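You operate a simulated robot arm through the tools that you are given. There is no shell and no other tool. Be economical: measure what you need, move in short steps, check, and stop when the job is done.

You are at the controls of a simulated two-armed robot. One attempt, no reset.

TASK
Pick up the teal brush with one hand, pass it to the other hand and put it on the red cabinet top.

It is judged by the outcome, as a careful person would: the job done as asked, and still so three seconds after it is handed in. It fails if anything else is knocked over, pushed out of place, dropped, spilled or broken.

THE ROBOT
Two 6-joint arms with two-finger grippers on one trunk, on a base that drives. Base frame: it is fixed to the floor where the robot stands at the start and does not move with it; the origin is under the middle of the robot, x ahead of it, y to its left, z up. Units: m, rad, N and s.
The left shoulder is at the start at [0.03, 0.178, 1.063], the right one opposite. With the tool pointing down near the work surface each hand reaches from about 0.46 to 0.84 m from the robot's upright axis, wherever it stands, measured 20 degrees to its own side. Places, roughly: red cabinet top [0.7, 1.5, 0.9]; teal brush (5x3x21 cm) [0.7, -0.2, 1]. Payload 2.54 kg a hand.
The TCP of each hand is the grasp point between the finger pads, 0.03 m short of the fingertips. In the tool frame z runs along the fingers and y along their closing line. The gripper opens to 0.116 m. The gripper's body begins 0.095 m behind the TCP.
Orientation is that of the tool frame in the base frame, as a unit quaternion [x, y, z, w]. With the fingers straight down and closing along the base's y, the tool's x points along the base's -x, its y along +y and its z along -z.

THE INTERFACE
- The arms move only by the tool send_rows. It takes "left_series", "right_series" or both (then of equal length, played together; a hand with none holds still); each is one flat list of numbers, 7 for each row, row after row: the turn, a rotation vector about the tool's x, y, z in rad, then the shift along the tool's x, y, z in m, then the opening, from 0 (shut) to 1 (fully open). In form: [ax, ay, az, x, y, z, fingers, ax, ay, az, x, y, z, fingers, ...]. A call has 1 to 12 rows; each row shifts and turns the commanded pose from where the row before left it, along the tool's axes as they then stand. Rows are played at 5 a second. More than 0.05 m and 0.15 rad between two rows, or a gripper value outside its range, and nothing of the call is played. Where a pose cannot be reached the arm comes as near as it can. A force on the tool above 40 N (or 10 N above the force at the start of the call, whichever is more), or a blocked arm, ends the call early, and 0.2 s more pass. The fingers move at their own pace (about 0.153 m/s each) and stop on an object; they squeeze with about 23 N. The grip force told is the motor's: it shows also when the fingers shut on nothing. Time passes only in rows, and 0.2 s behind the last, so rows that do not move let the fingers close. The reply holds the time, the measured pose of the TCP, the force on the tool along the base axes, the opening and the grip force, in the units named above and with some noise, with the torque about the TCP (base axes, N m) and any sound that the robot's microphone picked up.
- Cameras (640 x 400 px; columns grow to the right, rows downward): "scene" is now at [0.0381, -0.0352, 1.7824]; the picture's right is [-0.46, -0.89, 0.00], its down [-0.69, 0.36, -0.63] and it looks along [0.56, -0.29, -0.78] (base axes); focal length 248 px, centre (320, 200). "left" rides on the left gripper at [0.069, 0.015, -0.122] in its tool frame; the picture's right is [-0.21, 0.98, 0.00], its down [-0.83, -0.18, -0.53] and it looks along [-0.52, -0.11, 0.85] (tool axes); focal length 251 px, centre (320, 200). "right" rides on the right gripper at [0.069, -0.015, -0.122] in its tool frame; the picture's right is [0.21, 0.98, 0.00], its down [-0.83, 0.18, -0.53] and it looks along [-0.52, 0.11, 0.85] (tool axes); focal length 251 px, centre (320, 200). There is no depth. A picture from a camera that has moved, and an enlarged one, comes with that camera's place and axes in the base frame and with its lens.
- capture(camera): a new picture of that camera. It takes no simulated time.
- raise_lower(by): slides the trunk up (or, below 0, down) by that many m; the arms and the scene camera ride with it, the base frame stays. It gives what a move gives, with no picture.
- drive_base(legs): drives the robot by 1 to 6 legs, each [ahead, left, turn to the left] in m, m and rad, along the robot's own axes; the way and the turn of a leg run together, so that a leg with both is an arc; at most 1.5 m and 3.142 rad a leg. The arms and the cameras ride along, it lands a little off, and it stops where it bumps. It gives what a move gives.
- head_to(pan, tilt): turns the head with the scene camera to pan (to the left, within 2.496 rad either way) and tilt (down, from -0.506 to 1.204), counted from straight ahead of the robot. It gives what a move gives.
- zoom(camera, box): a new picture of the part [left, top, right, bottom] of that camera's present view, enlarged. It takes no simulated time.
- job_done(): hands the job in; it is judged then, once.

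Work in short steps. Places have to be worked out from the pictures, the camera data and where the tool is seen: move nearer, look again, correct. Check each grasp and each placing, and mend what went wrong. You have 120 turns and 92 pictures in all, those below and enlarged ones among them. Open the grippers and draw the arms clear of the work before you hand the job in, unless the task says otherwise; then end with one line.

The tools are called by a JSON object that holds its "op" and its "data". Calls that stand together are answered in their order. send_rows: Moves the arms, as the interface text tells. Its arguments: {"type":"object","properties":{"left_series":{"type":"array"},"right_series":{"type":"array"}},"required":[]} The other tools are called the same way: raise_lower (by) slides the trunk up or down; drive_base (legs) drives the base; head_to (pan, tilt) turns the head that bears the scene camera; capture (camera) takes a picture; zoom (camera, box) takes an enlarged picture of a part of a camera's view; job_done () hands the job in.

At the start:

```text
t: 0.0
left_eef_pos: [0.5015, 0.0539, 1.1329]
left_ee_rot: [0.0, 1.0, -0.001, 0.0]
left_contact_force: [0.4, -1.3, -0.6]
left_ft_torque: [-0.04, 0.02, -0.06]
left_opening: 0.1159
left_grip_force: 0.0
right_eef_pos: [0.4247, -0.3586, 1.1335]
right_ee_rot: [0.0, 1.0, 0.001, 0.0]
right_contact_force: [0.0, -0.1, 0.2]
right_ft_torque: [0.02, 0.01, 0.03]
right_opening: 0.1162
right_grip_force: 0.2
trunk travel left (down, up): [-0.275, 0.265]
robot x, y, heading: [-0.0035, -0.0019, -0.003]
head pan, tilt: [-0.48, 0.888]
```

scene: 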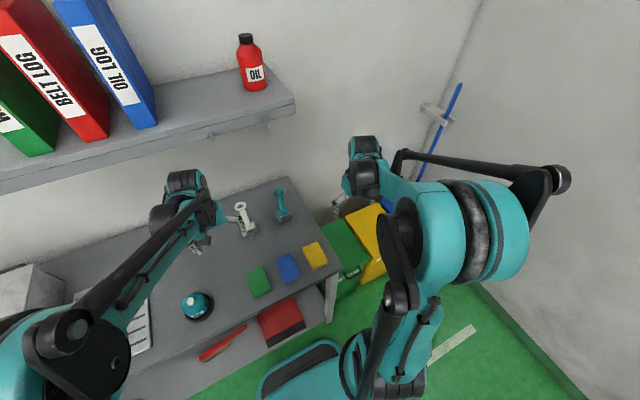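
right: 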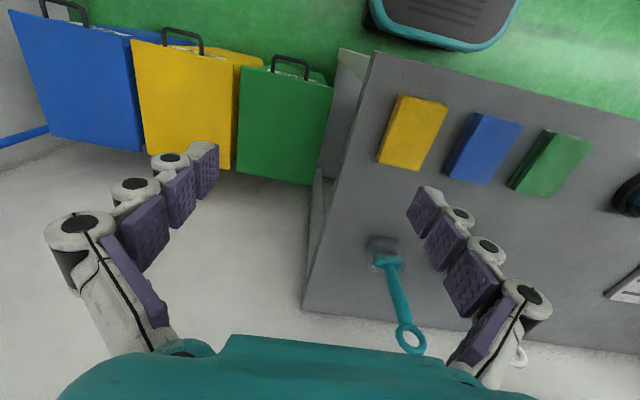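
left: 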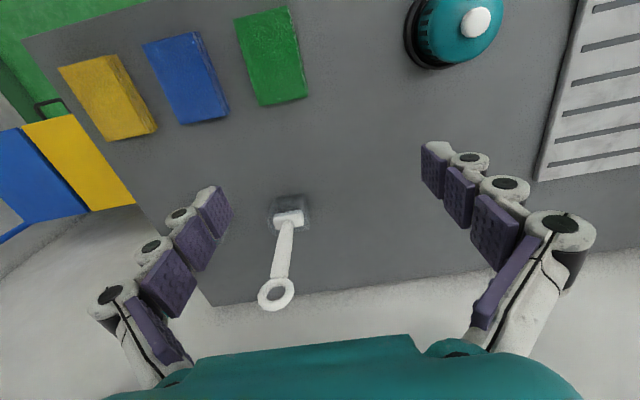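

The teal brush appears to stand upright on the bench beside a white one. I'll zoom in to measure it.

{"op": "zoom", "data": {"camera": "scene", "box": [210, 170, 350, 270]}}

{"op": "zoom", "data": {"camera": "right", "box": [320, 200, 560, 370]}}

```text
4.00 times, centred on (280, 220) of scene
camera zoom: at [0.0381, -0.0352, 1.7824], right [-0.46, -0.89, 0.0], down [-0.69, 0.36, -0.63], along [0.56, -0.29, -0.78], focal length 992 px, centre (480, 120)
```

zoom: 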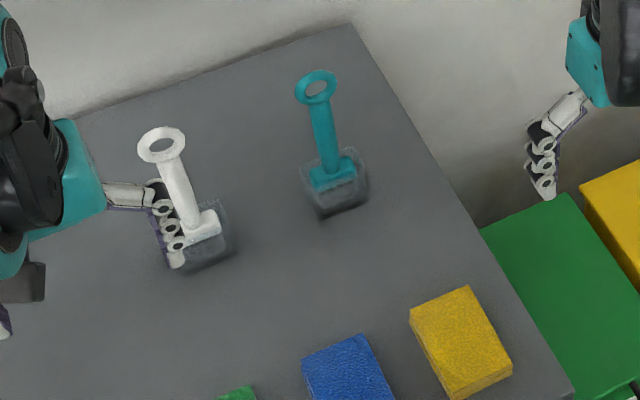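

```text
2.35 times, centred on (440, 285) of right
camera zoom: at [0.3557, -0.3737, 1.2538], right [-0.21, 0.98, 0.0], down [0.83, 0.18, 0.53], along [0.52, 0.11, -0.85], focal length 592 px, centre (38, 0)
```

zoom: 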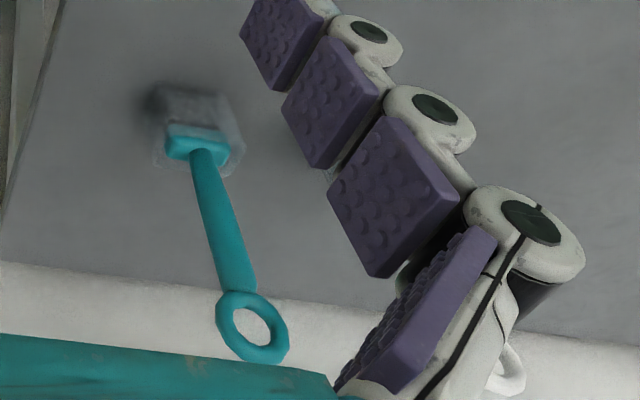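

Triangulating the two views puts the brush upright at about (0.662, -0.181). The ring centre is at z≈1.063 and the collar at ≈0.92. I'll raise the right hand and bring it closer to the brush, then look again.

{"op": "send_rows", "data": {"right_series": [0, 0, 0, 0, 0, -0.045, 1, 0, 0, 0, 0, 0, -0.045, 1, 0, 0, 0, -0.025, 0.03, 0, 1, 0, 0, 0, -0.025, 0.03, 0, 1, 0, 0, 0, -0.025, 0.03, 0, 1, 0, 0, 0, -0.025, 0.03, 0, 1, 0, 0, 0, -0.025, 0.03, 0, 1, 0, 0, 0, -0.025, 0.028, 0, 1]}}

{"op": "capture", "data": {"camera": "right"}}

{"op": "capture", "data": {"camera": "scene"}}

```text
t: 1.8
left_eef_pos: [0.501, 0.055, 1.1326]
left_ee_rot: [0.0, 1.0, 0.0, 0.001]
left_contact_force: [-0.7, -0.4, 0.3]
left_ft_torque: [-0.03, -0.02, 0.0]
left_opening: 0.116
left_grip_force: 0.0
right_eef_pos: [0.5746, -0.1836, 1.2254]
right_ee_rot: [-0.001, 1.0, -0.001, 0.001]
right_contact_force: [-0.5, -0.2, 0.6]
right_ft_torque: [-0.01, -0.05, 0.0]
right_opening: 0.1161
right_grip_force: 0.0
trunk travel left (down, up): [-0.275, 0.265]
robot x, y, heading: [-0.0004, 0.0003, 0.003]
head pan, tilt: [-0.48, 0.888]
```

```text
86 pictures are left
camera right: at [0.5055, -0.1982, 1.3455], right [-0.21, 0.98, 0.0], down [0.83, 0.18, 0.54], along [0.52, 0.11, -0.84], focal length 251 px, centre (320, 200)
```

right: 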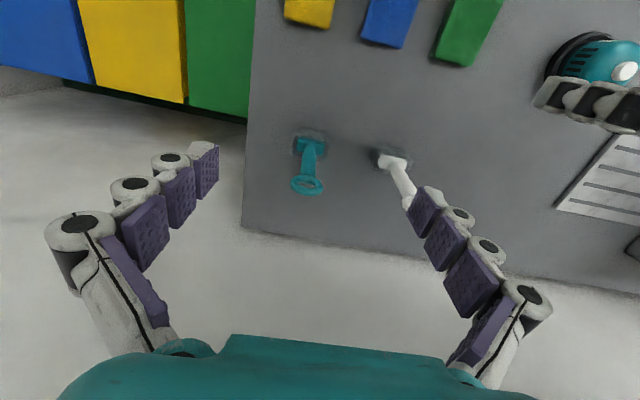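

```text
85 pictures are left
camera scene: at [0.0362, -0.0355, 1.7825], right [-0.46, -0.89, 0.0], down [-0.69, 0.36, -0.63], along [0.56, -0.29, -0.78], focal length 248 px, centre (320, 200)
```

scene: 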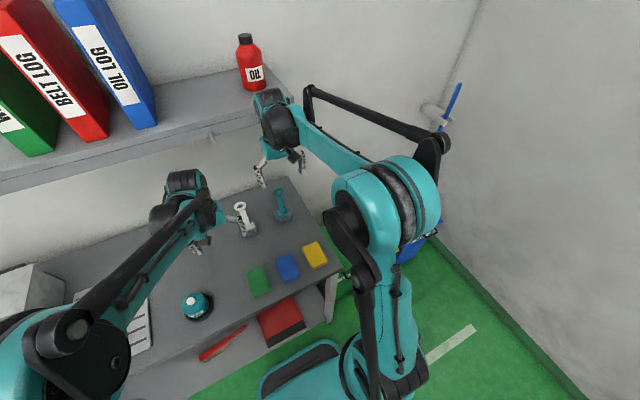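

The shelf behind the bench could get in the way of the wrist, so I need its depth. I'll pull the right hand back a little and raise the trunk to get a second viewpoint.

{"op": "send_rows", "data": {"right_series": [0, 0, 0, 0.05, 0, 0, 1, 0, 0, 0, 0.05, 0, 0, 1]}}

{"op": "raise_lower", "data": {"by": 0.15}}

{"op": "capture", "data": {"camera": "scene"}}

```text
t: 2.4
left_eef_pos: [0.5006, 0.0542, 1.1334]
left_ee_rot: [0.001, 1.0, 0.001, 0.001]
left_contact_force: [0.3, 0.0, 0.1]
left_ft_torque: [0.0, -0.03, 0.0]
left_opening: 0.1161
left_grip_force: 0.0
right_eef_pos: [0.4705, -0.1842, 1.2237]
right_ee_rot: [0.0, 1.0, 0.001, 0.001]
right_contact_force: [0.4, 0.7, 0.5]
right_ft_torque: [-0.01, -0.03, -0.03]
right_opening: 0.116
right_grip_force: 0.0
trunk travel left (down, up): [-0.275, 0.265]
robot x, y, heading: [0.001, -0.0009, 0.001]
head pan, tilt: [-0.48, 0.888]
```

```text
t: 4.2
left_eef_pos: [0.5023, 0.0537, 1.2824]
left_ee_rot: [0.0, 1.0, 0.0, 0.0]
left_contact_force: [0.1, 0.0, 0.1]
left_ft_torque: [0.01, -0.02, 0.04]
left_opening: 0.1161
left_grip_force: 0.1
right_eef_pos: [0.4725, -0.1845, 1.3729]
right_ee_rot: [0.0, 1.0, 0.0, 0.0]
right_contact_force: [0.3, 0.3, 0.2]
right_ft_torque: [0.0, 0.03, -0.02]
right_opening: 0.1159
right_grip_force: 0.0
trunk travel left (down, up): [-0.425, 0.115]
robot x, y, heading: [-0.0043, 0.0005, 0.0]
head pan, tilt: [-0.48, 0.888]
```

```text
84 pictures are left
camera scene: at [0.0385, -0.0352, 1.9323], right [-0.46, -0.89, 0.0], down [-0.69, 0.36, -0.63], along [0.56, -0.29, -0.78], focal length 248 px, centre (320, 200)
```

scene: 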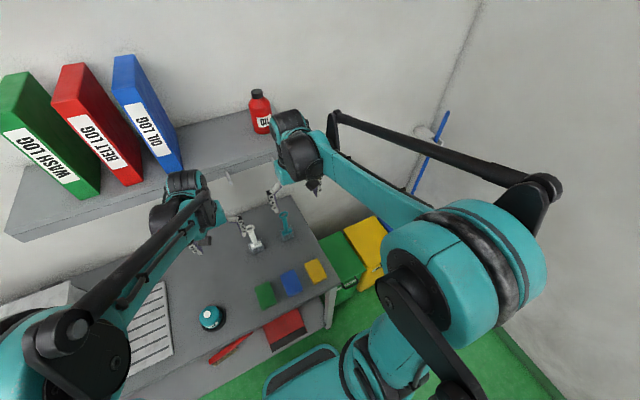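

The shelf top is at about z=1.41 and its front edge at x≈0.66, right above the brush, so a vertical approach would be tight. I'll approach with the right tool pitched about 45° forward instead. First the trunk goes back down, then I pitch the hand.

{"op": "raise_lower", "data": {"by": -0.15}}

{"op": "send_rows", "data": {"right_series": [0, -0.131, 0, 0, 0, 0, 0.7, 0, -0.131, 0, 0, 0, 0, 0.7, 0, -0.131, 0, 0, 0, 0, 0.7, 0, -0.131, 0, 0, 0, 0, 0.7, 0, -0.131, 0, 0, 0, 0, 0.7, 0, -0.13, 0, 0, 0, 0, 0.7, 0, 0, 0, 0.03, 0, 0.03, 0.7, 0, 0, 0, 0.03, 0, 0.03, 0.7, 0, 0, 0, 0.028, 0, 0.028, 0.7]}}

{"op": "capture", "data": {"camera": "right"}}

{"op": "capture", "data": {"camera": "scene"}}

```text
t: 5.9
left_eef_pos: [0.5017, 0.0535, 1.1322]
left_ee_rot: [0.0, 1.0, 0.0, 0.0]
left_contact_force: [0.0, 0.3, 0.7]
left_ft_torque: [-0.03, -0.01, 0.01]
left_opening: 0.1161
left_grip_force: 0.0
right_eef_pos: [0.472, -0.1832, 1.2232]
right_ee_rot: [0.001, 1.0, 0.0, 0.0]
right_contact_force: [1.6, 0.2, -0.1]
right_ft_torque: [-0.01, 0.0, -0.01]
right_opening: 0.116
right_grip_force: 0.1
trunk travel left (down, up): [-0.275, 0.265]
robot x, y, heading: [-0.0036, 0.0018, -0.005]
head pan, tilt: [-0.48, 0.888]
```

```text
t: 7.9
left_eef_pos: [0.505, 0.054, 1.1306]
left_ee_rot: [0.0, 1.0, 0.0, 0.0]
left_contact_force: [0.7, 0.5, 0.6]
left_ft_torque: [0.0, 0.04, 0.01]
left_opening: 0.1162
left_grip_force: 0.0
right_eef_pos: [0.4749, -0.1851, 1.0965]
right_ee_rot: [0.0, 0.924, 0.0, 0.382]
right_contact_force: [-0.4, 0.0, 0.2]
right_ft_torque: [0.05, -0.02, -0.01]
right_opening: 0.0812
right_grip_force: 0.0
trunk travel left (down, up): [-0.275, 0.265]
robot x, y, heading: [0.0017, -0.0024, -0.001]
head pan, tilt: [-0.48, 0.888]
```

```text
83 pictures are left
camera right: at [0.3398, -0.1998, 1.1339], right [-0.15, 0.98, -0.15], down [0.21, 0.18, 0.96], along [0.97, 0.11, -0.23], focal length 251 px, centre (320, 200)
```

right: 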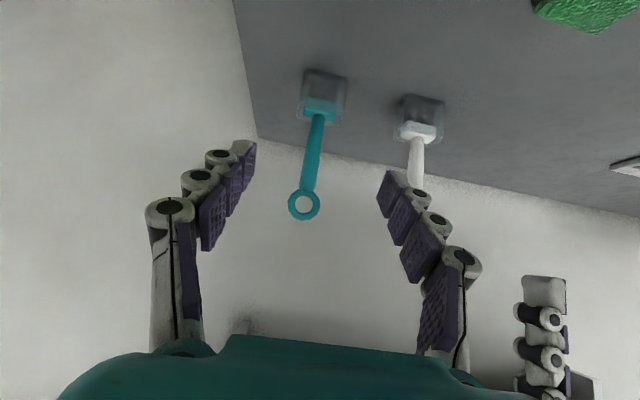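

```text
82 pictures are left
camera scene: at [0.041, -0.0356, 1.7823], right [-0.46, -0.89, 0.0], down [-0.69, 0.36, -0.63], along [0.56, -0.29, -0.78], focal length 248 px, centre (320, 200)
```

scene: 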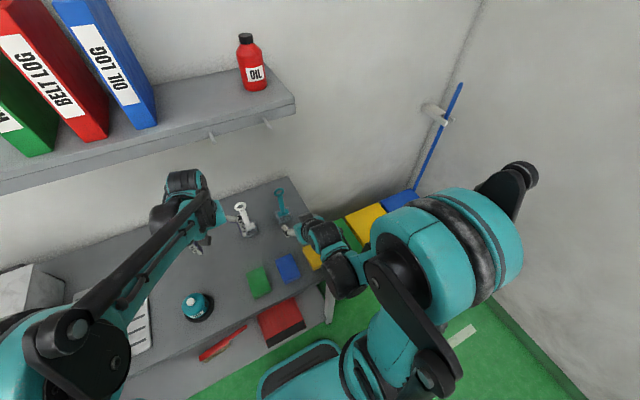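

The pitched pose works, and this view confirms the brush at (0.662, -0.183) with the ring centre at z≈1.066. I'll descend to handle height, staying short of the brush.

{"op": "send_rows", "data": {"right_series": [0, 0, 0, 0.0065, 0.0005, 0.0365, 0.6, 0, 0, 0, 0.0065, 0.0005, 0.0365, 0.6, 0, 0, 0, 0.0065, 0.0005, 0.0365, 0.6, 0, 0, 0, 0.0063, 0.0005, 0.0365, 0.6]}}

{"op": "capture", "data": {"camera": "right"}}

```text
t: 8.9
left_eef_pos: [0.5034, 0.0547, 1.1323]
left_ee_rot: [0.0, 1.0, 0.001, -0.001]
left_contact_force: [-0.1, -1.1, 0.1]
left_ft_torque: [-0.01, 0.05, 0.02]
left_opening: 0.1158
left_grip_force: 0.0
right_eef_pos: [0.5847, -0.1836, 1.0219]
right_ee_rot: [0.0, 0.925, 0.001, 0.38]
right_contact_force: [-0.5, 0.4, 0.2]
right_ft_torque: [0.03, 0.0, -0.02]
right_opening: 0.0694
right_grip_force: 0.0
right hand out of reach, approached as far as the arm can: row 2, 3, 4
trunk travel left (down, up): [-0.275, 0.265]
robot x, y, heading: [0.0019, -0.0001, 0.003]
head pan, tilt: [-0.48, 0.888]
```

```text
81 pictures are left
camera right: at [0.4499, -0.1985, 1.0588], right [-0.15, 0.98, -0.15], down [0.21, 0.18, 0.96], along [0.97, 0.11, -0.23], focal length 251 px, centre (320, 200)
```

right: 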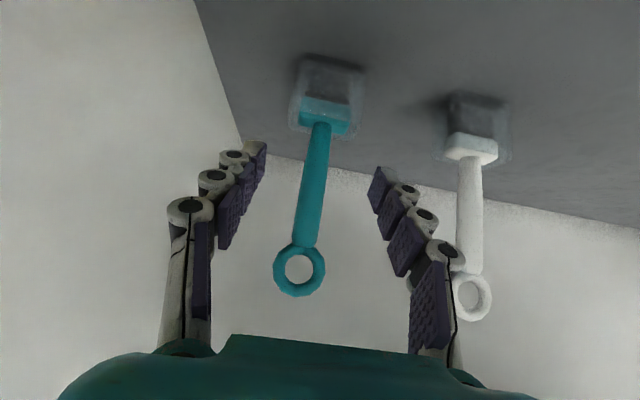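

The hand is slightly outside its reach because the arm is folded too close. I'll move it up a little to learn where the commanded pose stands, then lower the trunk instead.

{"op": "send_rows", "data": {"right_series": [0, 0, 0, -0.014, 0, -0.014, 0.6]}}

```text
t: 9.3
left_eef_pos: [0.5013, 0.0554, 1.1335]
left_ee_rot: [0.0, 1.0, 0.0, 0.0]
left_contact_force: [0.0, -0.3, 0.4]
left_ft_torque: [0.01, -0.04, 0.0]
left_opening: 0.1158
left_grip_force: 0.0
right_eef_pos: [0.5824, -0.1834, 1.0436]
right_ee_rot: [0.0, 0.924, 0.0, 0.383]
right_contact_force: [-0.2, 0.7, 0.3]
right_ft_torque: [0.0, 0.02, 0.01]
right_opening: 0.0697
right_grip_force: 0.1
trunk travel left (down, up): [-0.275, 0.265]
robot x, y, heading: [-0.0021, -0.0015, -0.003]
head pan, tilt: [-0.48, 0.888]
```

Each call starts from the actual pose, so the hand is now within reach. Lowering the trunk by 0.068 m brings it to handle height.

{"op": "raise_lower", "data": {"by": -0.068}}

{"op": "capture", "data": {"camera": "right"}}

```text
t: 10.4
left_eef_pos: [0.5028, 0.0546, 1.0651]
left_ee_rot: [0.0, 1.0, 0.0, 0.001]
left_contact_force: [0.2, 0.1, -0.1]
left_ft_torque: [0.03, 0.0, 0.0]
left_opening: 0.1158
left_grip_force: 0.1
right_eef_pos: [0.5824, -0.1828, 0.9757]
right_ee_rot: [0.0, 0.924, 0.0, 0.383]
right_contact_force: [0.7, -0.6, -0.3]
right_ft_torque: [0.0, -0.02, 0.01]
right_opening: 0.0698
right_grip_force: 0.0
trunk travel left (down, up): [-0.207, 0.333]
robot x, y, heading: [-0.001, -0.0028, 0.004]
head pan, tilt: [-0.48, 0.888]
```

```text
80 pictures are left
camera right: at [0.4482, -0.1982, 1.0121], right [-0.15, 0.98, -0.15], down [0.21, 0.18, 0.96], along [0.97, 0.11, -0.23], focal length 251 px, centre (320, 200)
```

right: 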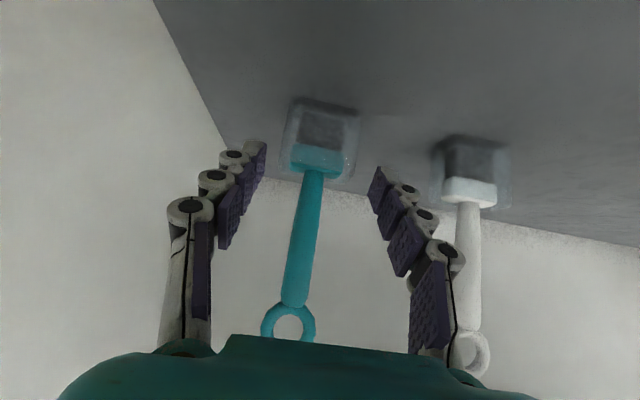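

The handle sits centred between the fingers at y≈-0.183. I'll advance 0.08 m horizontally, with the fingers still open.

{"op": "send_rows", "data": {"right_series": [0, 0, 0, -0.0141, 0, 0.0141, 0.6, 0, 0, 0, -0.0141, 0, 0.0141, 0.6, 0, 0, 0, -0.0141, 0, 0.0141, 0.6, 0, 0, 0, -0.0141, 0, 0.0141, 0.6]}}

{"op": "capture", "data": {"camera": "right"}}

{"op": "zoom", "data": {"camera": "scene", "box": [210, 130, 370, 230]}}

```text
t: 11.4
left_eef_pos: [0.5013, 0.0544, 1.064]
left_ee_rot: [0.0, 1.0, 0.0, 0.0]
left_contact_force: [0.3, 0.6, -0.3]
left_ft_torque: [0.02, -0.01, -0.01]
left_opening: 0.116
left_grip_force: 0.1
right_eef_pos: [0.6627, -0.1818, 0.9752]
right_ee_rot: [0.0, 0.924, 0.0, 0.383]
right_contact_force: [-0.7, 0.2, -0.5]
right_ft_torque: [0.0, 0.01, -0.03]
right_opening: 0.0694
right_grip_force: 0.1
trunk travel left (down, up): [-0.207, 0.333]
robot x, y, heading: [0.0013, 0.0026, -0.002]
head pan, tilt: [-0.48, 0.888]
```

```text
79 pictures are left
camera right: at [0.5273, -0.1967, 1.012], right [-0.15, 0.98, -0.15], down [0.21, 0.18, 0.96], along [0.97, 0.11, -0.23], focal length 251 px, centre (320, 200)
```

right: 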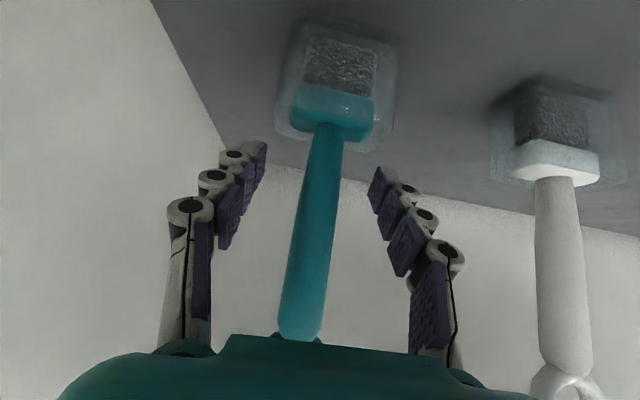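

```text
4.00 times, centred on (290, 180) of scene
camera zoom: at [0.0388, -0.0352, 1.7144], right [-0.46, -0.89, 0.0], down [-0.69, 0.36, -0.63], along [0.56, -0.29, -0.78], focal length 992 px, centre (440, 280)
```

zoom: 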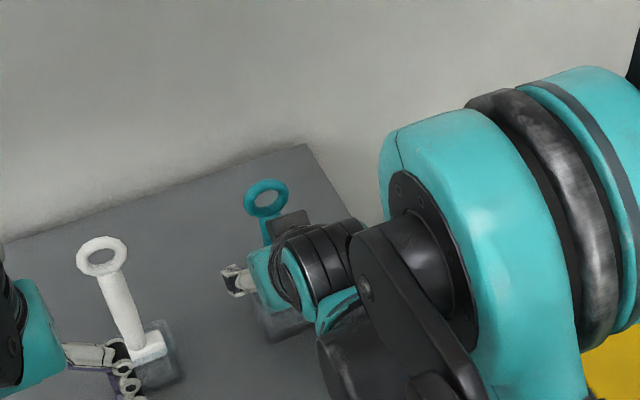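

There seems to be a translucent box around the bristles, possibly a cup. I'll look more closely before closing.

{"op": "zoom", "data": {"camera": "right", "box": [240, 0, 440, 160]}}

{"op": "zoom", "data": {"camera": "left", "box": [140, 120, 440, 330]}}

```text
2.50 times, centred on (340, 80) of right
camera zoom: at [0.5273, -0.1967, 1.012], right [-0.15, 0.98, -0.15], down [0.21, 0.18, 0.96], along [0.97, 0.11, -0.23], focal length 629 px, centre (270, 500)
```

zoom: 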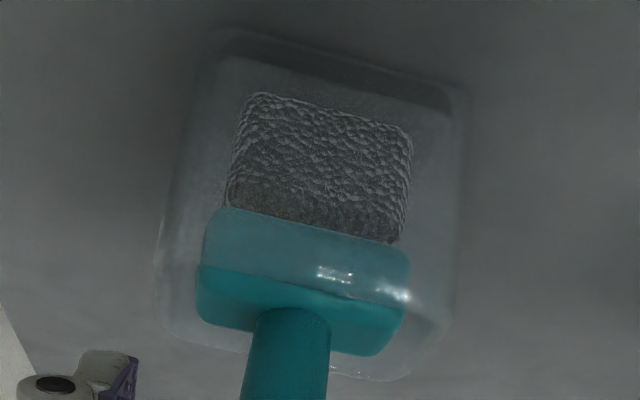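

```text
1.90 times, centred on (290, 225) of left
camera zoom: at [0.4348, 0.0696, 1.1854], right [0.21, 0.98, 0.0], down [0.83, -0.18, 0.53], along [0.52, -0.11, -0.85], focal length 479 px, centre (377, 152)
```

zoom: 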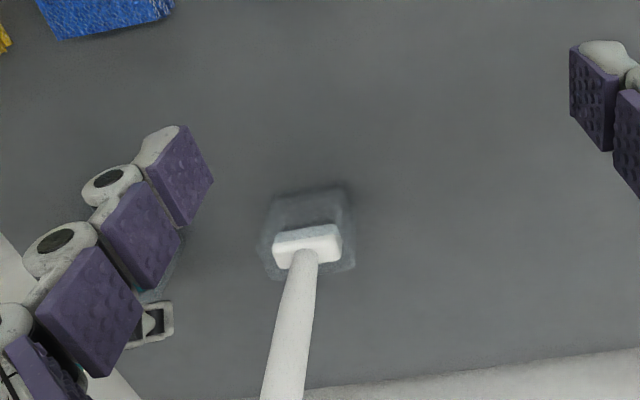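

It is a clear cup with its rim at about z≈0.92, and the fingers are above it. I'll close on the handle.

{"op": "send_rows", "data": {"right_series": [0, 0, 0, 0, 0, 0, 0.3, 0, 0, 0, 0, 0, 0, 0, 0, 0, 0, 0, 0, 0, 0, 0, 0, 0, 0, 0, 0, 0]}}

{"op": "capture", "data": {"camera": "right"}}

```text
t: 12.4
left_eef_pos: [0.5023, 0.0543, 1.0634]
left_ee_rot: [0.0, 1.0, 0.0, 0.0]
left_contact_force: [0.2, -1.6, 0.4]
left_ft_torque: [0.0, 0.03, 0.03]
left_opening: 0.116
left_grip_force: 0.0
right_eef_pos: [0.6622, -0.1826, 0.9764]
right_ee_rot: [0.0, 0.924, 0.0, 0.382]
right_contact_force: [0.0, 0.2, -0.1]
right_ft_torque: [-0.02, -0.01, 0.02]
right_opening: 0.019
right_grip_force: 23.2
trunk travel left (down, up): [-0.207, 0.333]
robot x, y, heading: [-0.0034, -0.0006, 0.001]
head pan, tilt: [-0.48, 0.888]
```

```text
75 pictures are left
camera right: at [0.5267, -0.1966, 1.0121], right [-0.15, 0.98, -0.15], down [0.21, 0.18, 0.96], along [0.97, 0.11, -0.23], focal length 251 px, centre (320, 200)
```

right: 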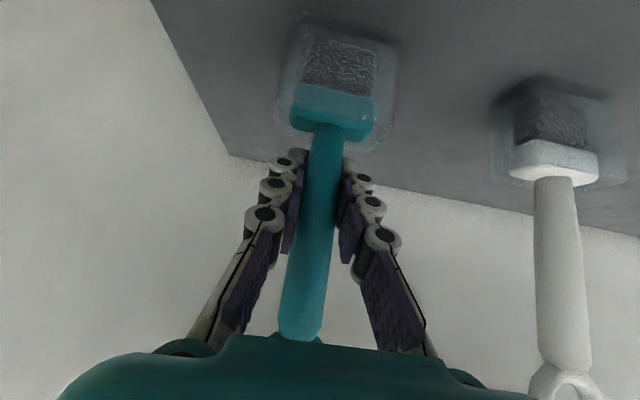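

The fingers hold the handle at 0.019 m with 23 N. I'll lift slowly straight up and watch that the cup stays behind.

{"op": "send_rows", "data": {"right_series": [0, 0, 0, -0.007, 0, -0.007, 0, 0, 0, 0, -0.007, 0, -0.007, 0, 0, 0, 0, -0.007, 0, -0.007, 0]}}

{"op": "capture", "data": {"camera": "right"}}

```text
t: 13.2
left_eef_pos: [0.5026, 0.0535, 1.0643]
left_ee_rot: [0.0, 1.0, 0.0, 0.0]
left_contact_force: [0.0, 0.1, 0.6]
left_ft_torque: [-0.02, 0.03, -0.02]
left_opening: 0.116
left_grip_force: 0.0
right_eef_pos: [0.6628, -0.1834, 1.0053]
right_ee_rot: [0.0, 0.924, -0.001, 0.383]
right_contact_force: [0.0, -0.3, 0.3]
right_ft_torque: [0.01, -0.03, 0.0]
right_opening: 0.019
right_grip_force: 23.3
trunk travel left (down, up): [-0.207, 0.333]
robot x, y, heading: [-0.002, 0.0014, -0.003]
head pan, tilt: [-0.48, 0.888]
```

```text
74 pictures are left
camera right: at [0.5269, -0.1981, 1.042], right [-0.15, 0.98, -0.15], down [0.21, 0.18, 0.96], along [0.97, 0.11, -0.23], focal length 251 px, centre (320, 200)
```

right: 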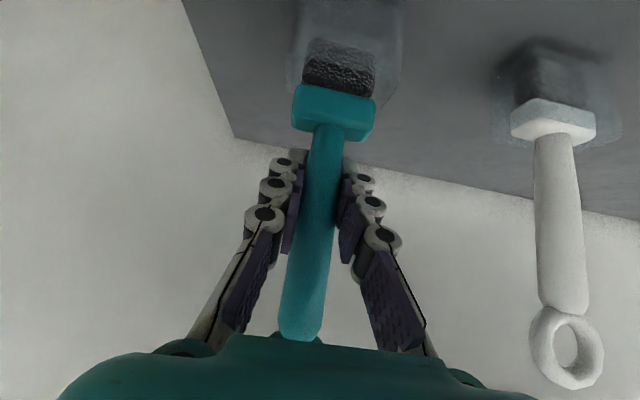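

The brush rises cleanly out of the cup. I'll lift another 0.10 m.

{"op": "send_rows", "data": {"right_series": [0, 0, 0, -0.0118, 0, -0.0118, 0, 0, 0, 0, -0.0118, 0, -0.0118, 0, 0, 0, 0, -0.0118, 0, -0.0118, 0, 0, 0, 0, -0.0118, 0, -0.0118, 0, 0, 0, 0, -0.0118, 0, -0.0118, 0, 0, 0, 0, -0.0118, 0, -0.0118, 0]}}

{"op": "capture", "data": {"camera": "right"}}

{"op": "capture", "data": {"camera": "scene"}}

```text
t: 14.6
left_eef_pos: [0.5025, 0.0533, 1.065]
left_ee_rot: [-0.001, 1.0, 0.0, 0.0]
left_contact_force: [0.4, -1.2, 0.5]
left_ft_torque: [0.02, -0.03, -0.04]
left_opening: 0.1158
left_grip_force: 0.1
right_eef_pos: [0.663, -0.1842, 1.1048]
right_ee_rot: [-0.001, 0.924, 0.0, 0.383]
right_contact_force: [0.3, 0.6, -0.2]
right_ft_torque: [0.01, -0.01, -0.04]
right_opening: 0.0192
right_grip_force: 23.1
trunk travel left (down, up): [-0.207, 0.333]
robot x, y, heading: [-0.0003, 0.0014, -0.002]
head pan, tilt: [-0.48, 0.888]
```

```text
73 pictures are left
camera right: at [0.5271, -0.1993, 1.1409], right [-0.15, 0.98, -0.15], down [0.21, 0.18, 0.96], along [0.97, 0.11, -0.23], focal length 251 px, centre (320, 200)
```

right: 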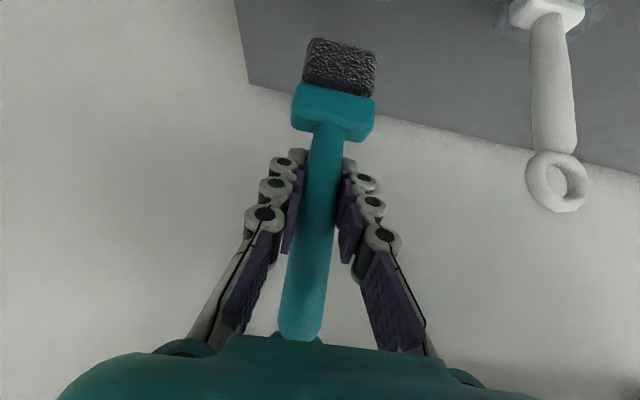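

```text
72 pictures are left
camera scene: at [0.0377, -0.0351, 1.7145], right [-0.46, -0.89, 0.0], down [-0.69, 0.36, -0.63], along [0.56, -0.29, -0.78], focal length 248 px, centre (320, 200)
```

scene: 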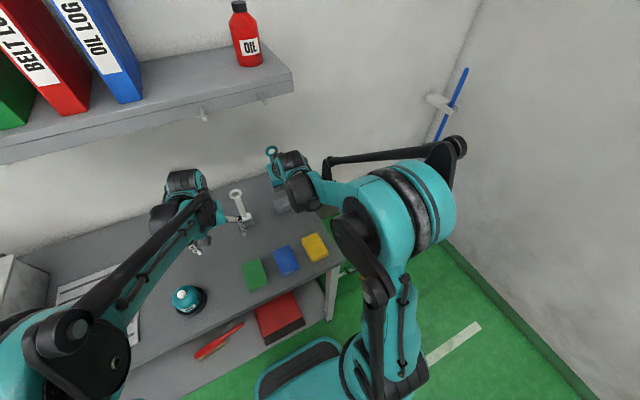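

The brush is held with nothing disturbed. I'll pull the right hand back from under the shelf. Meanwhile the left hand rises and yaws 90° so it can close along x on the ring's faces.

{"op": "send_rows", "data": {"left_series": [0, 0, 0.1428, 0, 0, -0.04, 0.6, 0, 0, 0.1428, 0, 0, -0.04, 0.6, 0, 0, 0.1428, 0, 0, -0.04, 0.6, 0, 0, 0.1428, 0, 0, -0.04, 0.6, 0, 0, 0.1428, 0, 0, -0.04, 0.6, 0, 0, 0.1428, 0, 0, 0, 0.6, 0, 0, 0.1428, 0, 0, 0, 0.6, 0, 0, 0.1428, 0, 0, 0, 0.6, 0, 0, 0.1428, 0, 0, 0, 0.6, 0, 0, 0.1428, 0, 0, 0, 0.6, 0, 0, 0.1428, 0, 0, 0, 0.6], "right_series": [0, 0, 0, 0.0184, 0, -0.0184, 0, 0, 0, 0, 0.0184, 0, -0.0184, 0, 0, 0, 0, 0.0184, 0, -0.0184, 0, 0, 0, 0, 0.0184, 0, -0.0184, 0, 0, 0, 0, 0.0184, 0, -0.0184, 0, 0, 0, 0, 0, 0, 0, 0, 0, 0, 0, 0, 0, 0, 0, 0, 0, 0, 0, 0, 0, 0, 0, 0, 0, 0, 0, 0, 0, 0, 0, 0, 0, 0, 0, 0, 0, 0, 0, 0, 0, 0, 0]}}

{"op": "capture", "data": {"camera": "scene"}}

{"op": "capture", "data": {"camera": "left"}}

```text
t: 17.0
left_eef_pos: [0.5017, 0.0534, 1.2645]
left_ee_rot: [0.708, 0.706, 0.001, 0.0]
left_contact_force: [0.1, 0.3, 0.7]
left_ft_torque: [0.0, 0.01, 0.01]
left_opening: 0.0695
left_grip_force: 0.1
right_eef_pos: [0.5375, -0.1829, 1.1051]
right_ee_rot: [0.0, 0.924, 0.0, 0.383]
right_contact_force: [-1.1, 0.0, 0.3]
right_ft_torque: [-0.01, -0.02, 0.01]
right_opening: 0.019
right_grip_force: 23.1
trunk travel left (down, up): [-0.207, 0.333]
robot x, y, heading: [-0.0027, 0.0024, 0.001]
head pan, tilt: [-0.48, 0.888]
```

```text
71 pictures are left
camera scene: at [0.0383, -0.0352, 1.7144], right [-0.46, -0.89, 0.0], down [-0.69, 0.36, -0.63], along [0.56, -0.29, -0.78], focal length 248 px, centre (320, 200)
```

scene: 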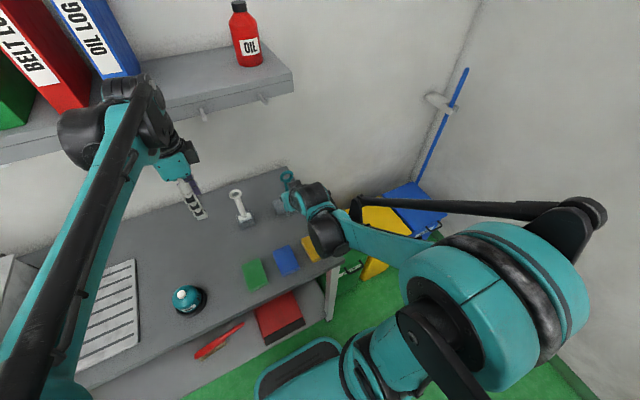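

```text
70 pictures are left
camera left: at [0.5191, 0.123, 1.3852], right [0.98, -0.22, 0.0], down [-0.18, -0.83, 0.53], along [-0.12, -0.52, -0.85], focal length 251 px, centre (320, 200)
```

left: 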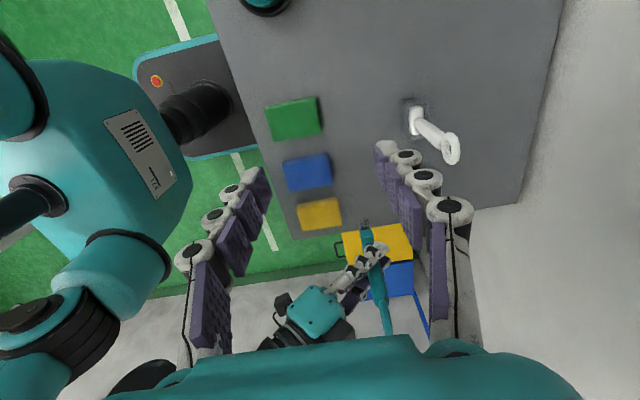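

Both arms are well placed. I'll bring them together at about (0.538, -0.06), with the left fingers still above the ring.

{"op": "send_rows", "data": {"left_series": [0, 0, 0, -0.038, 0.012, -0.008, 0.6, 0, 0, 0, -0.038, 0.012, -0.008, 0.6, 0, 0, 0, -0.037, 0.012, 0, 0.6], "right_series": [0, 0, 0, 0.005, 0.04, 0.005, 0, 0, 0, 0, 0.005, 0.041, 0.005, 0, 0, 0, 0, 0.005, 0.041, 0.005, 0]}}

{"op": "capture", "data": {"camera": "left"}}

{"op": "capture", "data": {"camera": "scene"}}

```text
t: 17.8
left_eef_pos: [0.5377, -0.0574, 1.2811]
left_ee_rot: [0.708, 0.707, 0.0, 0.0]
left_contact_force: [0.3, 0.0, 0.0]
left_ft_torque: [0.01, 0.06, 0.02]
left_opening: 0.0698
left_grip_force: 0.0
right_eef_pos: [0.5329, -0.0568, 1.0852]
right_ee_rot: [0.0, 0.924, 0.001, 0.382]
right_contact_force: [0.3, 0.7, -0.7]
right_ft_torque: [-0.03, -0.01, 0.03]
right_opening: 0.0192
right_grip_force: 23.1
trunk travel left (down, up): [-0.207, 0.333]
robot x, y, heading: [-0.0022, 0.0006, 0.006]
head pan, tilt: [-0.48, 0.888]
```

```text
69 pictures are left
camera left: at [0.5551, 0.012, 1.401], right [0.98, -0.21, 0.0], down [-0.18, -0.83, 0.53], along [-0.12, -0.52, -0.85], focal length 251 px, centre (320, 200)
```

left: 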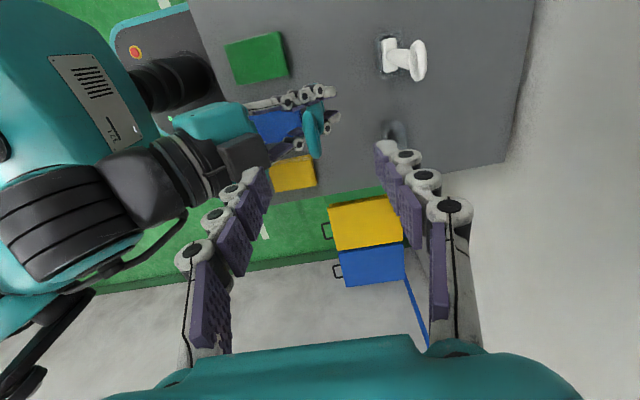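

```text
68 pictures are left
camera scene: at [0.0401, -0.0352, 1.7144], right [-0.46, -0.89, 0.0], down [-0.69, 0.36, -0.63], along [0.56, -0.29, -0.78], focal length 248 px, centre (320, 200)
```

scene: 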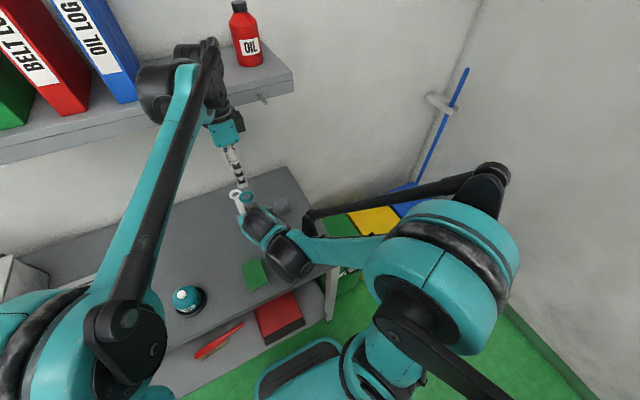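

The left view puts the ring at about (0.532, -0.055, 1.175), which matches the right hand. I'll descend partway with the left fingers narrowed.

{"op": "send_rows", "data": {"left_series": [0, 0, 0, 0.001, -0.005, 0, 0.42, 0, 0, 0, 0, 0, -0.0, 0.42, 0, 0, 0, 0, 0, 0.025, 0.42, 0, 0, 0, 0, 0, 0.025, 0.42]}}

{"op": "capture", "data": {"camera": "left"}}

{"op": "zoom", "data": {"camera": "scene", "box": [190, 120, 350, 220]}}

```text
t: 18.8
left_eef_pos: [0.5316, -0.0581, 1.2336]
left_ee_rot: [0.707, 0.707, 0.0, 0.001]
left_contact_force: [-0.3, 0.4, 0.8]
left_ft_torque: [-0.04, -0.05, -0.01]
left_opening: 0.0488
left_grip_force: 0.0
right_eef_pos: [0.5316, -0.0588, 1.0862]
right_ee_rot: [0.0, 0.924, 0.0, 0.383]
right_contact_force: [0.1, 0.6, -0.8]
right_ft_torque: [0.04, -0.03, -0.01]
right_opening: 0.0189
right_grip_force: 22.9
trunk travel left (down, up): [-0.207, 0.333]
robot x, y, heading: [-0.0039, -0.0, 0.003]
head pan, tilt: [-0.48, 0.888]
```

```text
67 pictures are left
camera left: at [0.549, 0.0122, 1.3541], right [0.98, -0.21, 0.0], down [-0.18, -0.83, 0.53], along [-0.11, -0.52, -0.85], focal length 251 px, centre (320, 200)
```

left: 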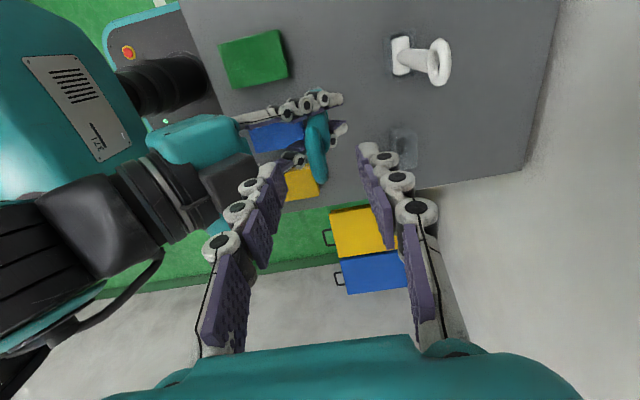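

```text
4.00 times, centred on (270, 170) of scene
camera zoom: at [0.0383, -0.0353, 1.7144], right [-0.46, -0.89, 0.0], down [-0.69, 0.36, -0.63], along [0.56, -0.29, -0.78], focal length 992 px, centre (520, 320)
```

zoom: 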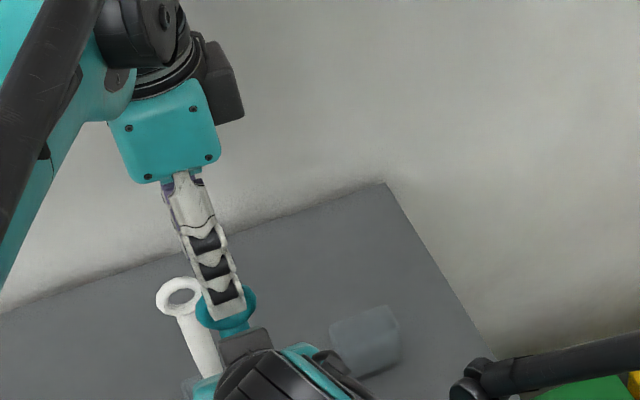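

The ring is centred between the left fingers. I'll descend the remaining 0.055 m.

{"op": "send_rows", "data": {"left_series": [0, 0, 0, 0.002, 0, 0.014, 0.42, 0, 0, 0, 0, 0, 0.014, 0.42, 0, 0, 0, 0, 0, 0.014, 0.42, 0, 0, 0, 0, 0, 0.012, 0.42]}}

{"op": "capture", "data": {"camera": "left"}}

{"op": "zoom", "data": {"camera": "scene", "box": [190, 120, 350, 220]}}

```text
t: 19.8
left_eef_pos: [0.5321, -0.0563, 1.1774]
left_ee_rot: [0.707, 0.707, 0.0, 0.0]
left_contact_force: [1.5, -0.2, 1.4]
left_ft_torque: [0.0, 0.13, 0.02]
left_opening: 0.0473
left_grip_force: 0.1
right_eef_pos: [0.5324, -0.0576, 1.086]
right_ee_rot: [0.0, 0.924, 0.0, 0.384]
right_contact_force: [-3.5, -0.2, -2.9]
right_ft_torque: [-0.03, -0.41, 0.0]
right_opening: 0.0191
right_grip_force: 22.9
trunk travel left (down, up): [-0.207, 0.333]
robot x, y, heading: [0.0005, -0.0017, 0.001]
head pan, tilt: [-0.48, 0.888]
```

```text
65 pictures are left
camera left: at [0.5492, 0.0148, 1.2975], right [0.98, -0.21, 0.0], down [-0.18, -0.83, 0.53], along [-0.11, -0.52, -0.85], focal length 251 px, centre (320, 200)
```

left: 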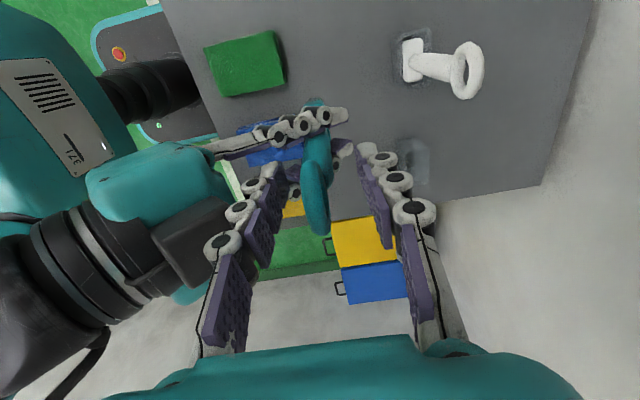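

```text
4.00 times, centred on (270, 170) of scene
camera zoom: at [0.0382, -0.0351, 1.7144], right [-0.46, -0.89, 0.0], down [-0.69, 0.36, -0.63], along [0.56, -0.29, -0.78], focal length 992 px, centre (520, 320)
```

zoom: 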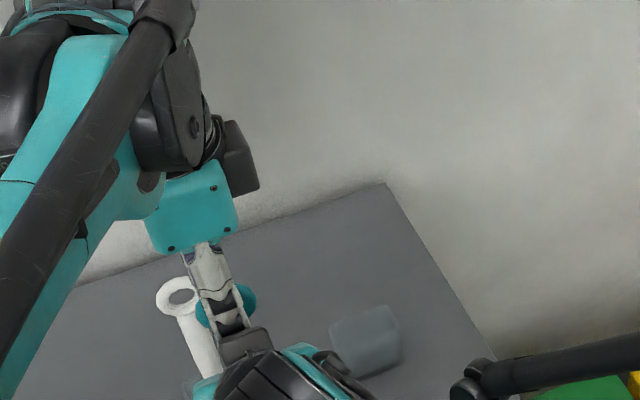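

The forces show light contact of the left fingertip on the right gripper. I'll back the left hand up 12 mm, where it still covers the ring, and then close.

{"op": "send_rows", "data": {"left_series": [0, 0, 0, 0, 0, -0.012, 0.42, 0, 0, 0, 0, 0, 0, 0.42]}}

```text
t: 20.4
left_eef_pos: [0.5322, -0.0554, 1.1888]
left_ee_rot: [0.707, 0.707, 0.0, 0.0]
left_contact_force: [1.8, 0.6, -0.6]
left_ft_torque: [0.01, -0.01, -0.02]
left_opening: 0.0478
left_grip_force: 0.1
right_eef_pos: [0.5342, -0.0574, 1.0856]
right_ee_rot: [0.001, 0.924, -0.001, 0.382]
right_contact_force: [-1.1, -0.6, 0.9]
right_ft_torque: [0.02, -0.14, -0.01]
right_opening: 0.0191
right_grip_force: 23.4
trunk travel left (down, up): [-0.207, 0.333]
robot x, y, heading: [-0.0007, 0.0036, -0.0]
head pan, tilt: [-0.48, 0.888]
```

That is nearly free now, and closing moves the finger away from the right hand. I'll close the left hand on the ring.

{"op": "send_rows", "data": {"left_series": [0, 0, 0, 0, 0, 0, 0.2, 0, 0, 0, 0, 0, 0, 0, 0, 0, 0, 0, 0, 0, 0, 0, 0, 0, 0, 0, 0, 0]}}

{"op": "capture", "data": {"camera": "left"}}

```text
t: 21.4
left_eef_pos: [0.5318, -0.0546, 1.1881]
left_ee_rot: [0.708, 0.707, 0.0, 0.0]
left_contact_force: [-8.6, -0.6, 16.2]
left_ft_torque: [-0.08, 0.65, -0.07]
left_opening: 0.0098
left_grip_force: 23.4
right_eef_pos: [0.5319, -0.0585, 1.0857]
right_ee_rot: [0.0, 0.924, 0.0, 0.383]
right_contact_force: [10.0, 0.1, -15.7]
right_ft_torque: [0.01, 0.33, 0.0]
right_opening: 0.0192
right_grip_force: 22.8
trunk travel left (down, up): [-0.207, 0.333]
robot x, y, heading: [-0.0003, -0.0004, -0.004]
head pan, tilt: [-0.48, 0.888]
```

```text
63 pictures are left
camera left: at [0.5484, 0.0148, 1.31], right [0.98, -0.21, 0.0], down [-0.18, -0.83, 0.53], along [-0.12, -0.52, -0.85], focal length 251 px, centre (320, 200)
```

left: 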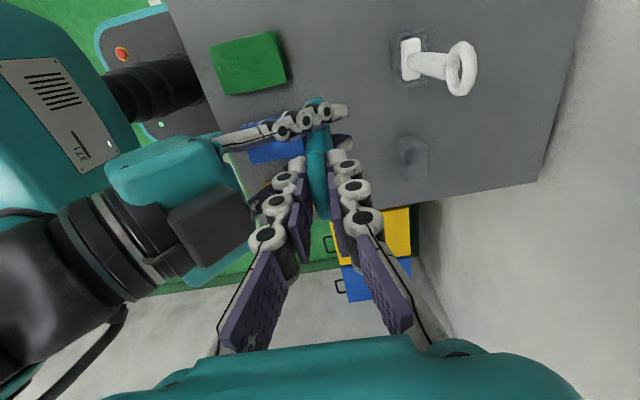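

The left hand grips the ring (0.0098 m, 23 N) with some internal strain between the arms. I'll open the right hand to release the strain and check.

{"op": "send_rows", "data": {"right_series": [0, 0, 0, 0, 0, 0, 0.3, 0, 0, 0, 0, 0, 0, 0.55, 0, 0, 0, 0, 0, 0, 0.55]}}

{"op": "capture", "data": {"camera": "right"}}

{"op": "capture", "data": {"camera": "left"}}

```text
t: 22.2
left_eef_pos: [0.5325, -0.0552, 1.1887]
left_ee_rot: [0.707, 0.707, 0.0, 0.0]
left_contact_force: [0.0, -0.1, 0.4]
left_ft_torque: [0.0, 0.0, 0.01]
left_opening: 0.0099
left_grip_force: 22.9
right_eef_pos: [0.533, -0.0576, 1.0858]
right_ee_rot: [-0.001, 0.924, 0.001, 0.383]
right_contact_force: [-1.6, 0.1, 0.1]
right_ft_torque: [-0.01, -0.01, -0.01]
right_opening: 0.0637
right_grip_force: 0.0
trunk travel left (down, up): [-0.207, 0.333]
robot x, y, heading: [-0.001, 0.0019, -0.0]
head pan, tilt: [-0.48, 0.888]
```

```text
62 pictures are left
camera right: at [0.3973, -0.0725, 1.1224], right [-0.15, 0.98, -0.15], down [0.21, 0.18, 0.96], along [0.97, 0.11, -0.23], focal length 251 px, centre (320, 200)
```

right: 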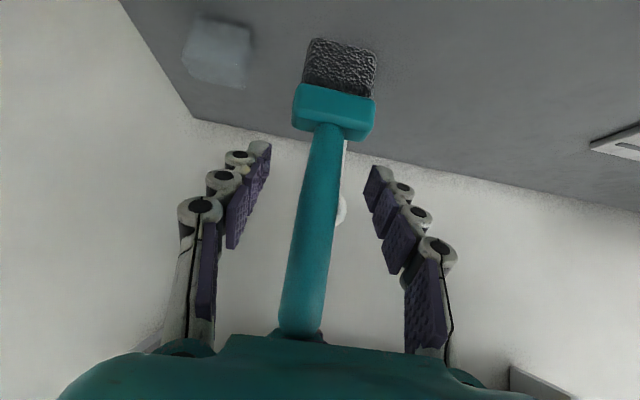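

```text
61 pictures are left
camera left: at [0.5487, 0.0149, 1.3097], right [0.98, -0.21, 0.0], down [-0.18, -0.83, 0.53], along [-0.11, -0.52, -0.85], focal length 251 px, centre (320, 200)
```

left: 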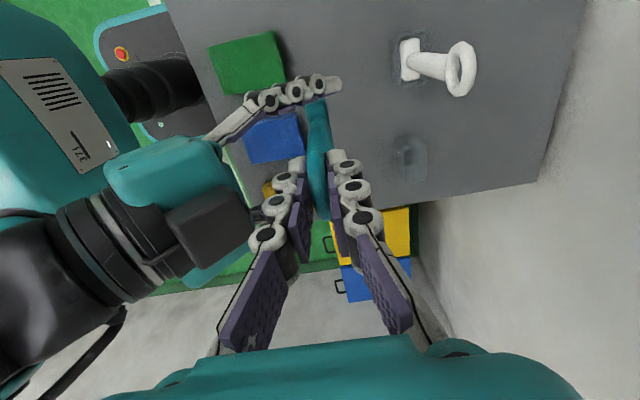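

The left hand holds the brush alone and the strain is gone. I'll withdraw the right hand backward along -x, then to its own side.

{"op": "send_rows", "data": {"right_series": [0, 0, 0, 0.0141, 0, -0.0141, 0.6, 0, 0, 0, 0.0141, 0, -0.0141, 0.6, 0, 0, 0, 0.0141, 0, -0.0141, 0.6, 0, 0, 0, 0.0141, 0, -0.0141, 0.6, 0, 0, 0, 0, -0.04, 0, 0.6, 0, 0, 0, 0, -0.04, 0, 0.6, 0, 0, 0, 0, -0.04, 0, 0.6, 0, 0, 0, 0, -0.04, 0, 0.6, 0, 0, 0, 0, -0.04, 0, 0.6]}}

{"op": "capture", "data": {"camera": "left"}}

{"op": "capture", "data": {"camera": "scene"}}

```text
t: 24.2
left_eef_pos: [0.5327, -0.0543, 1.1884]
left_ee_rot: [0.707, 0.707, 0.0, 0.0]
left_contact_force: [0.0, -0.4, -0.4]
left_ft_torque: [0.03, -0.01, 0.01]
left_opening: 0.0096
left_grip_force: 23.2
right_eef_pos: [0.455, -0.2637, 1.085]
right_ee_rot: [0.0, 0.924, 0.0, 0.383]
right_contact_force: [-0.1, 0.4, -0.1]
right_ft_torque: [0.06, -0.04, 0.01]
right_opening: 0.0696
right_grip_force: 0.0
trunk travel left (down, up): [-0.207, 0.333]
robot x, y, heading: [0.0017, 0.0003, 0.004]
head pan, tilt: [-0.48, 0.888]
```

```text
60 pictures are left
camera left: at [0.5489, 0.0142, 1.3096], right [0.98, -0.21, 0.0], down [-0.18, -0.83, 0.53], along [-0.11, -0.52, -0.85], focal length 251 px, centre (320, 200)
```

left: 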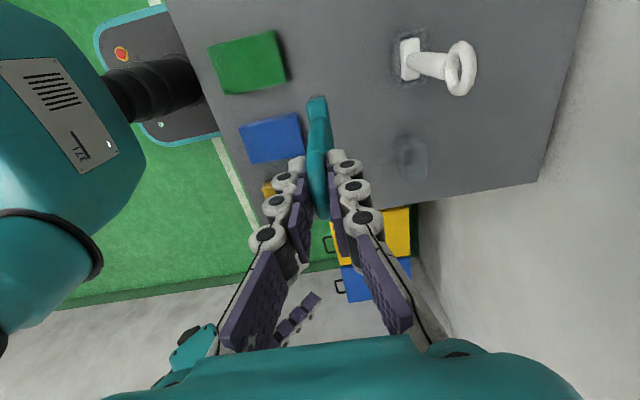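

```text
59 pictures are left
camera scene: at [0.0385, -0.0361, 1.7144], right [-0.46, -0.89, 0.0], down [-0.69, 0.36, -0.63], along [0.56, -0.29, -0.78], focal length 248 px, centre (320, 200)
```

scene: 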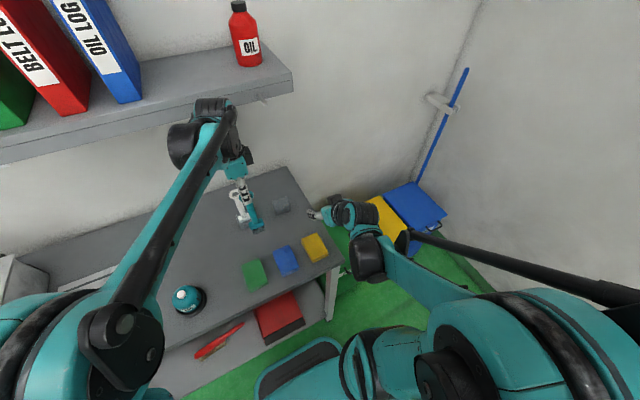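

The handover is complete. Now I'll look left for the red cabinet and the way there.

{"op": "head_to", "data": {"pan": 1.0, "tilt": 0.6}}

{"op": "capture", "data": {"camera": "scene"}}

```text
t: 25.8
left_eef_pos: [0.5316, -0.0562, 1.1886]
left_ee_rot: [0.707, 0.707, 0.0, 0.0]
left_contact_force: [-0.6, -0.3, 0.6]
left_ft_torque: [0.04, -0.03, 0.01]
left_opening: 0.0098
left_grip_force: 23.4
right_eef_pos: [0.4546, -0.2628, 1.0848]
right_ee_rot: [0.0, 0.924, 0.0, 0.383]
right_contact_force: [0.1, 0.4, 0.3]
right_ft_torque: [-0.04, -0.04, 0.01]
right_opening: 0.0695
right_grip_force: 0.0
trunk travel left (down, up): [-0.207, 0.333]
robot x, y, heading: [-0.0019, 0.0031, -0.003]
head pan, tilt: [1.0, 0.6]
```

```text
58 pictures are left
camera scene: at [0.0184, 0.0743, 1.7383], right [0.84, -0.54, 0.0], down [-0.31, -0.48, -0.82], along [0.45, 0.69, -0.57], focal length 248 px, centre (320, 200)
```

scene: 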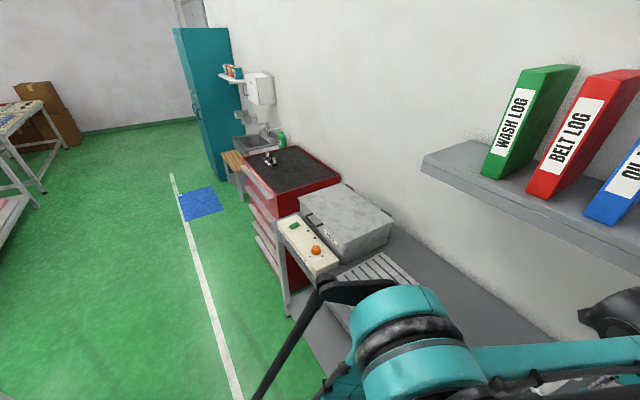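

{"op": "zoom", "data": {"camera": "scene", "box": [200, 100, 420, 300]}}

```text
2.00 times, centred on (310, 200) of scene
camera zoom: at [0.0184, 0.0743, 1.7383], right [0.84, -0.54, 0.0], down [-0.31, -0.48, -0.82], along [0.45, 0.69, -0.57], focal length 496 px, centre (340, 200)
```

zoom: 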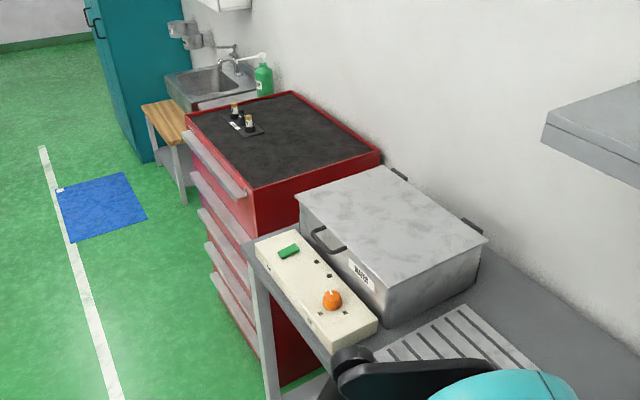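

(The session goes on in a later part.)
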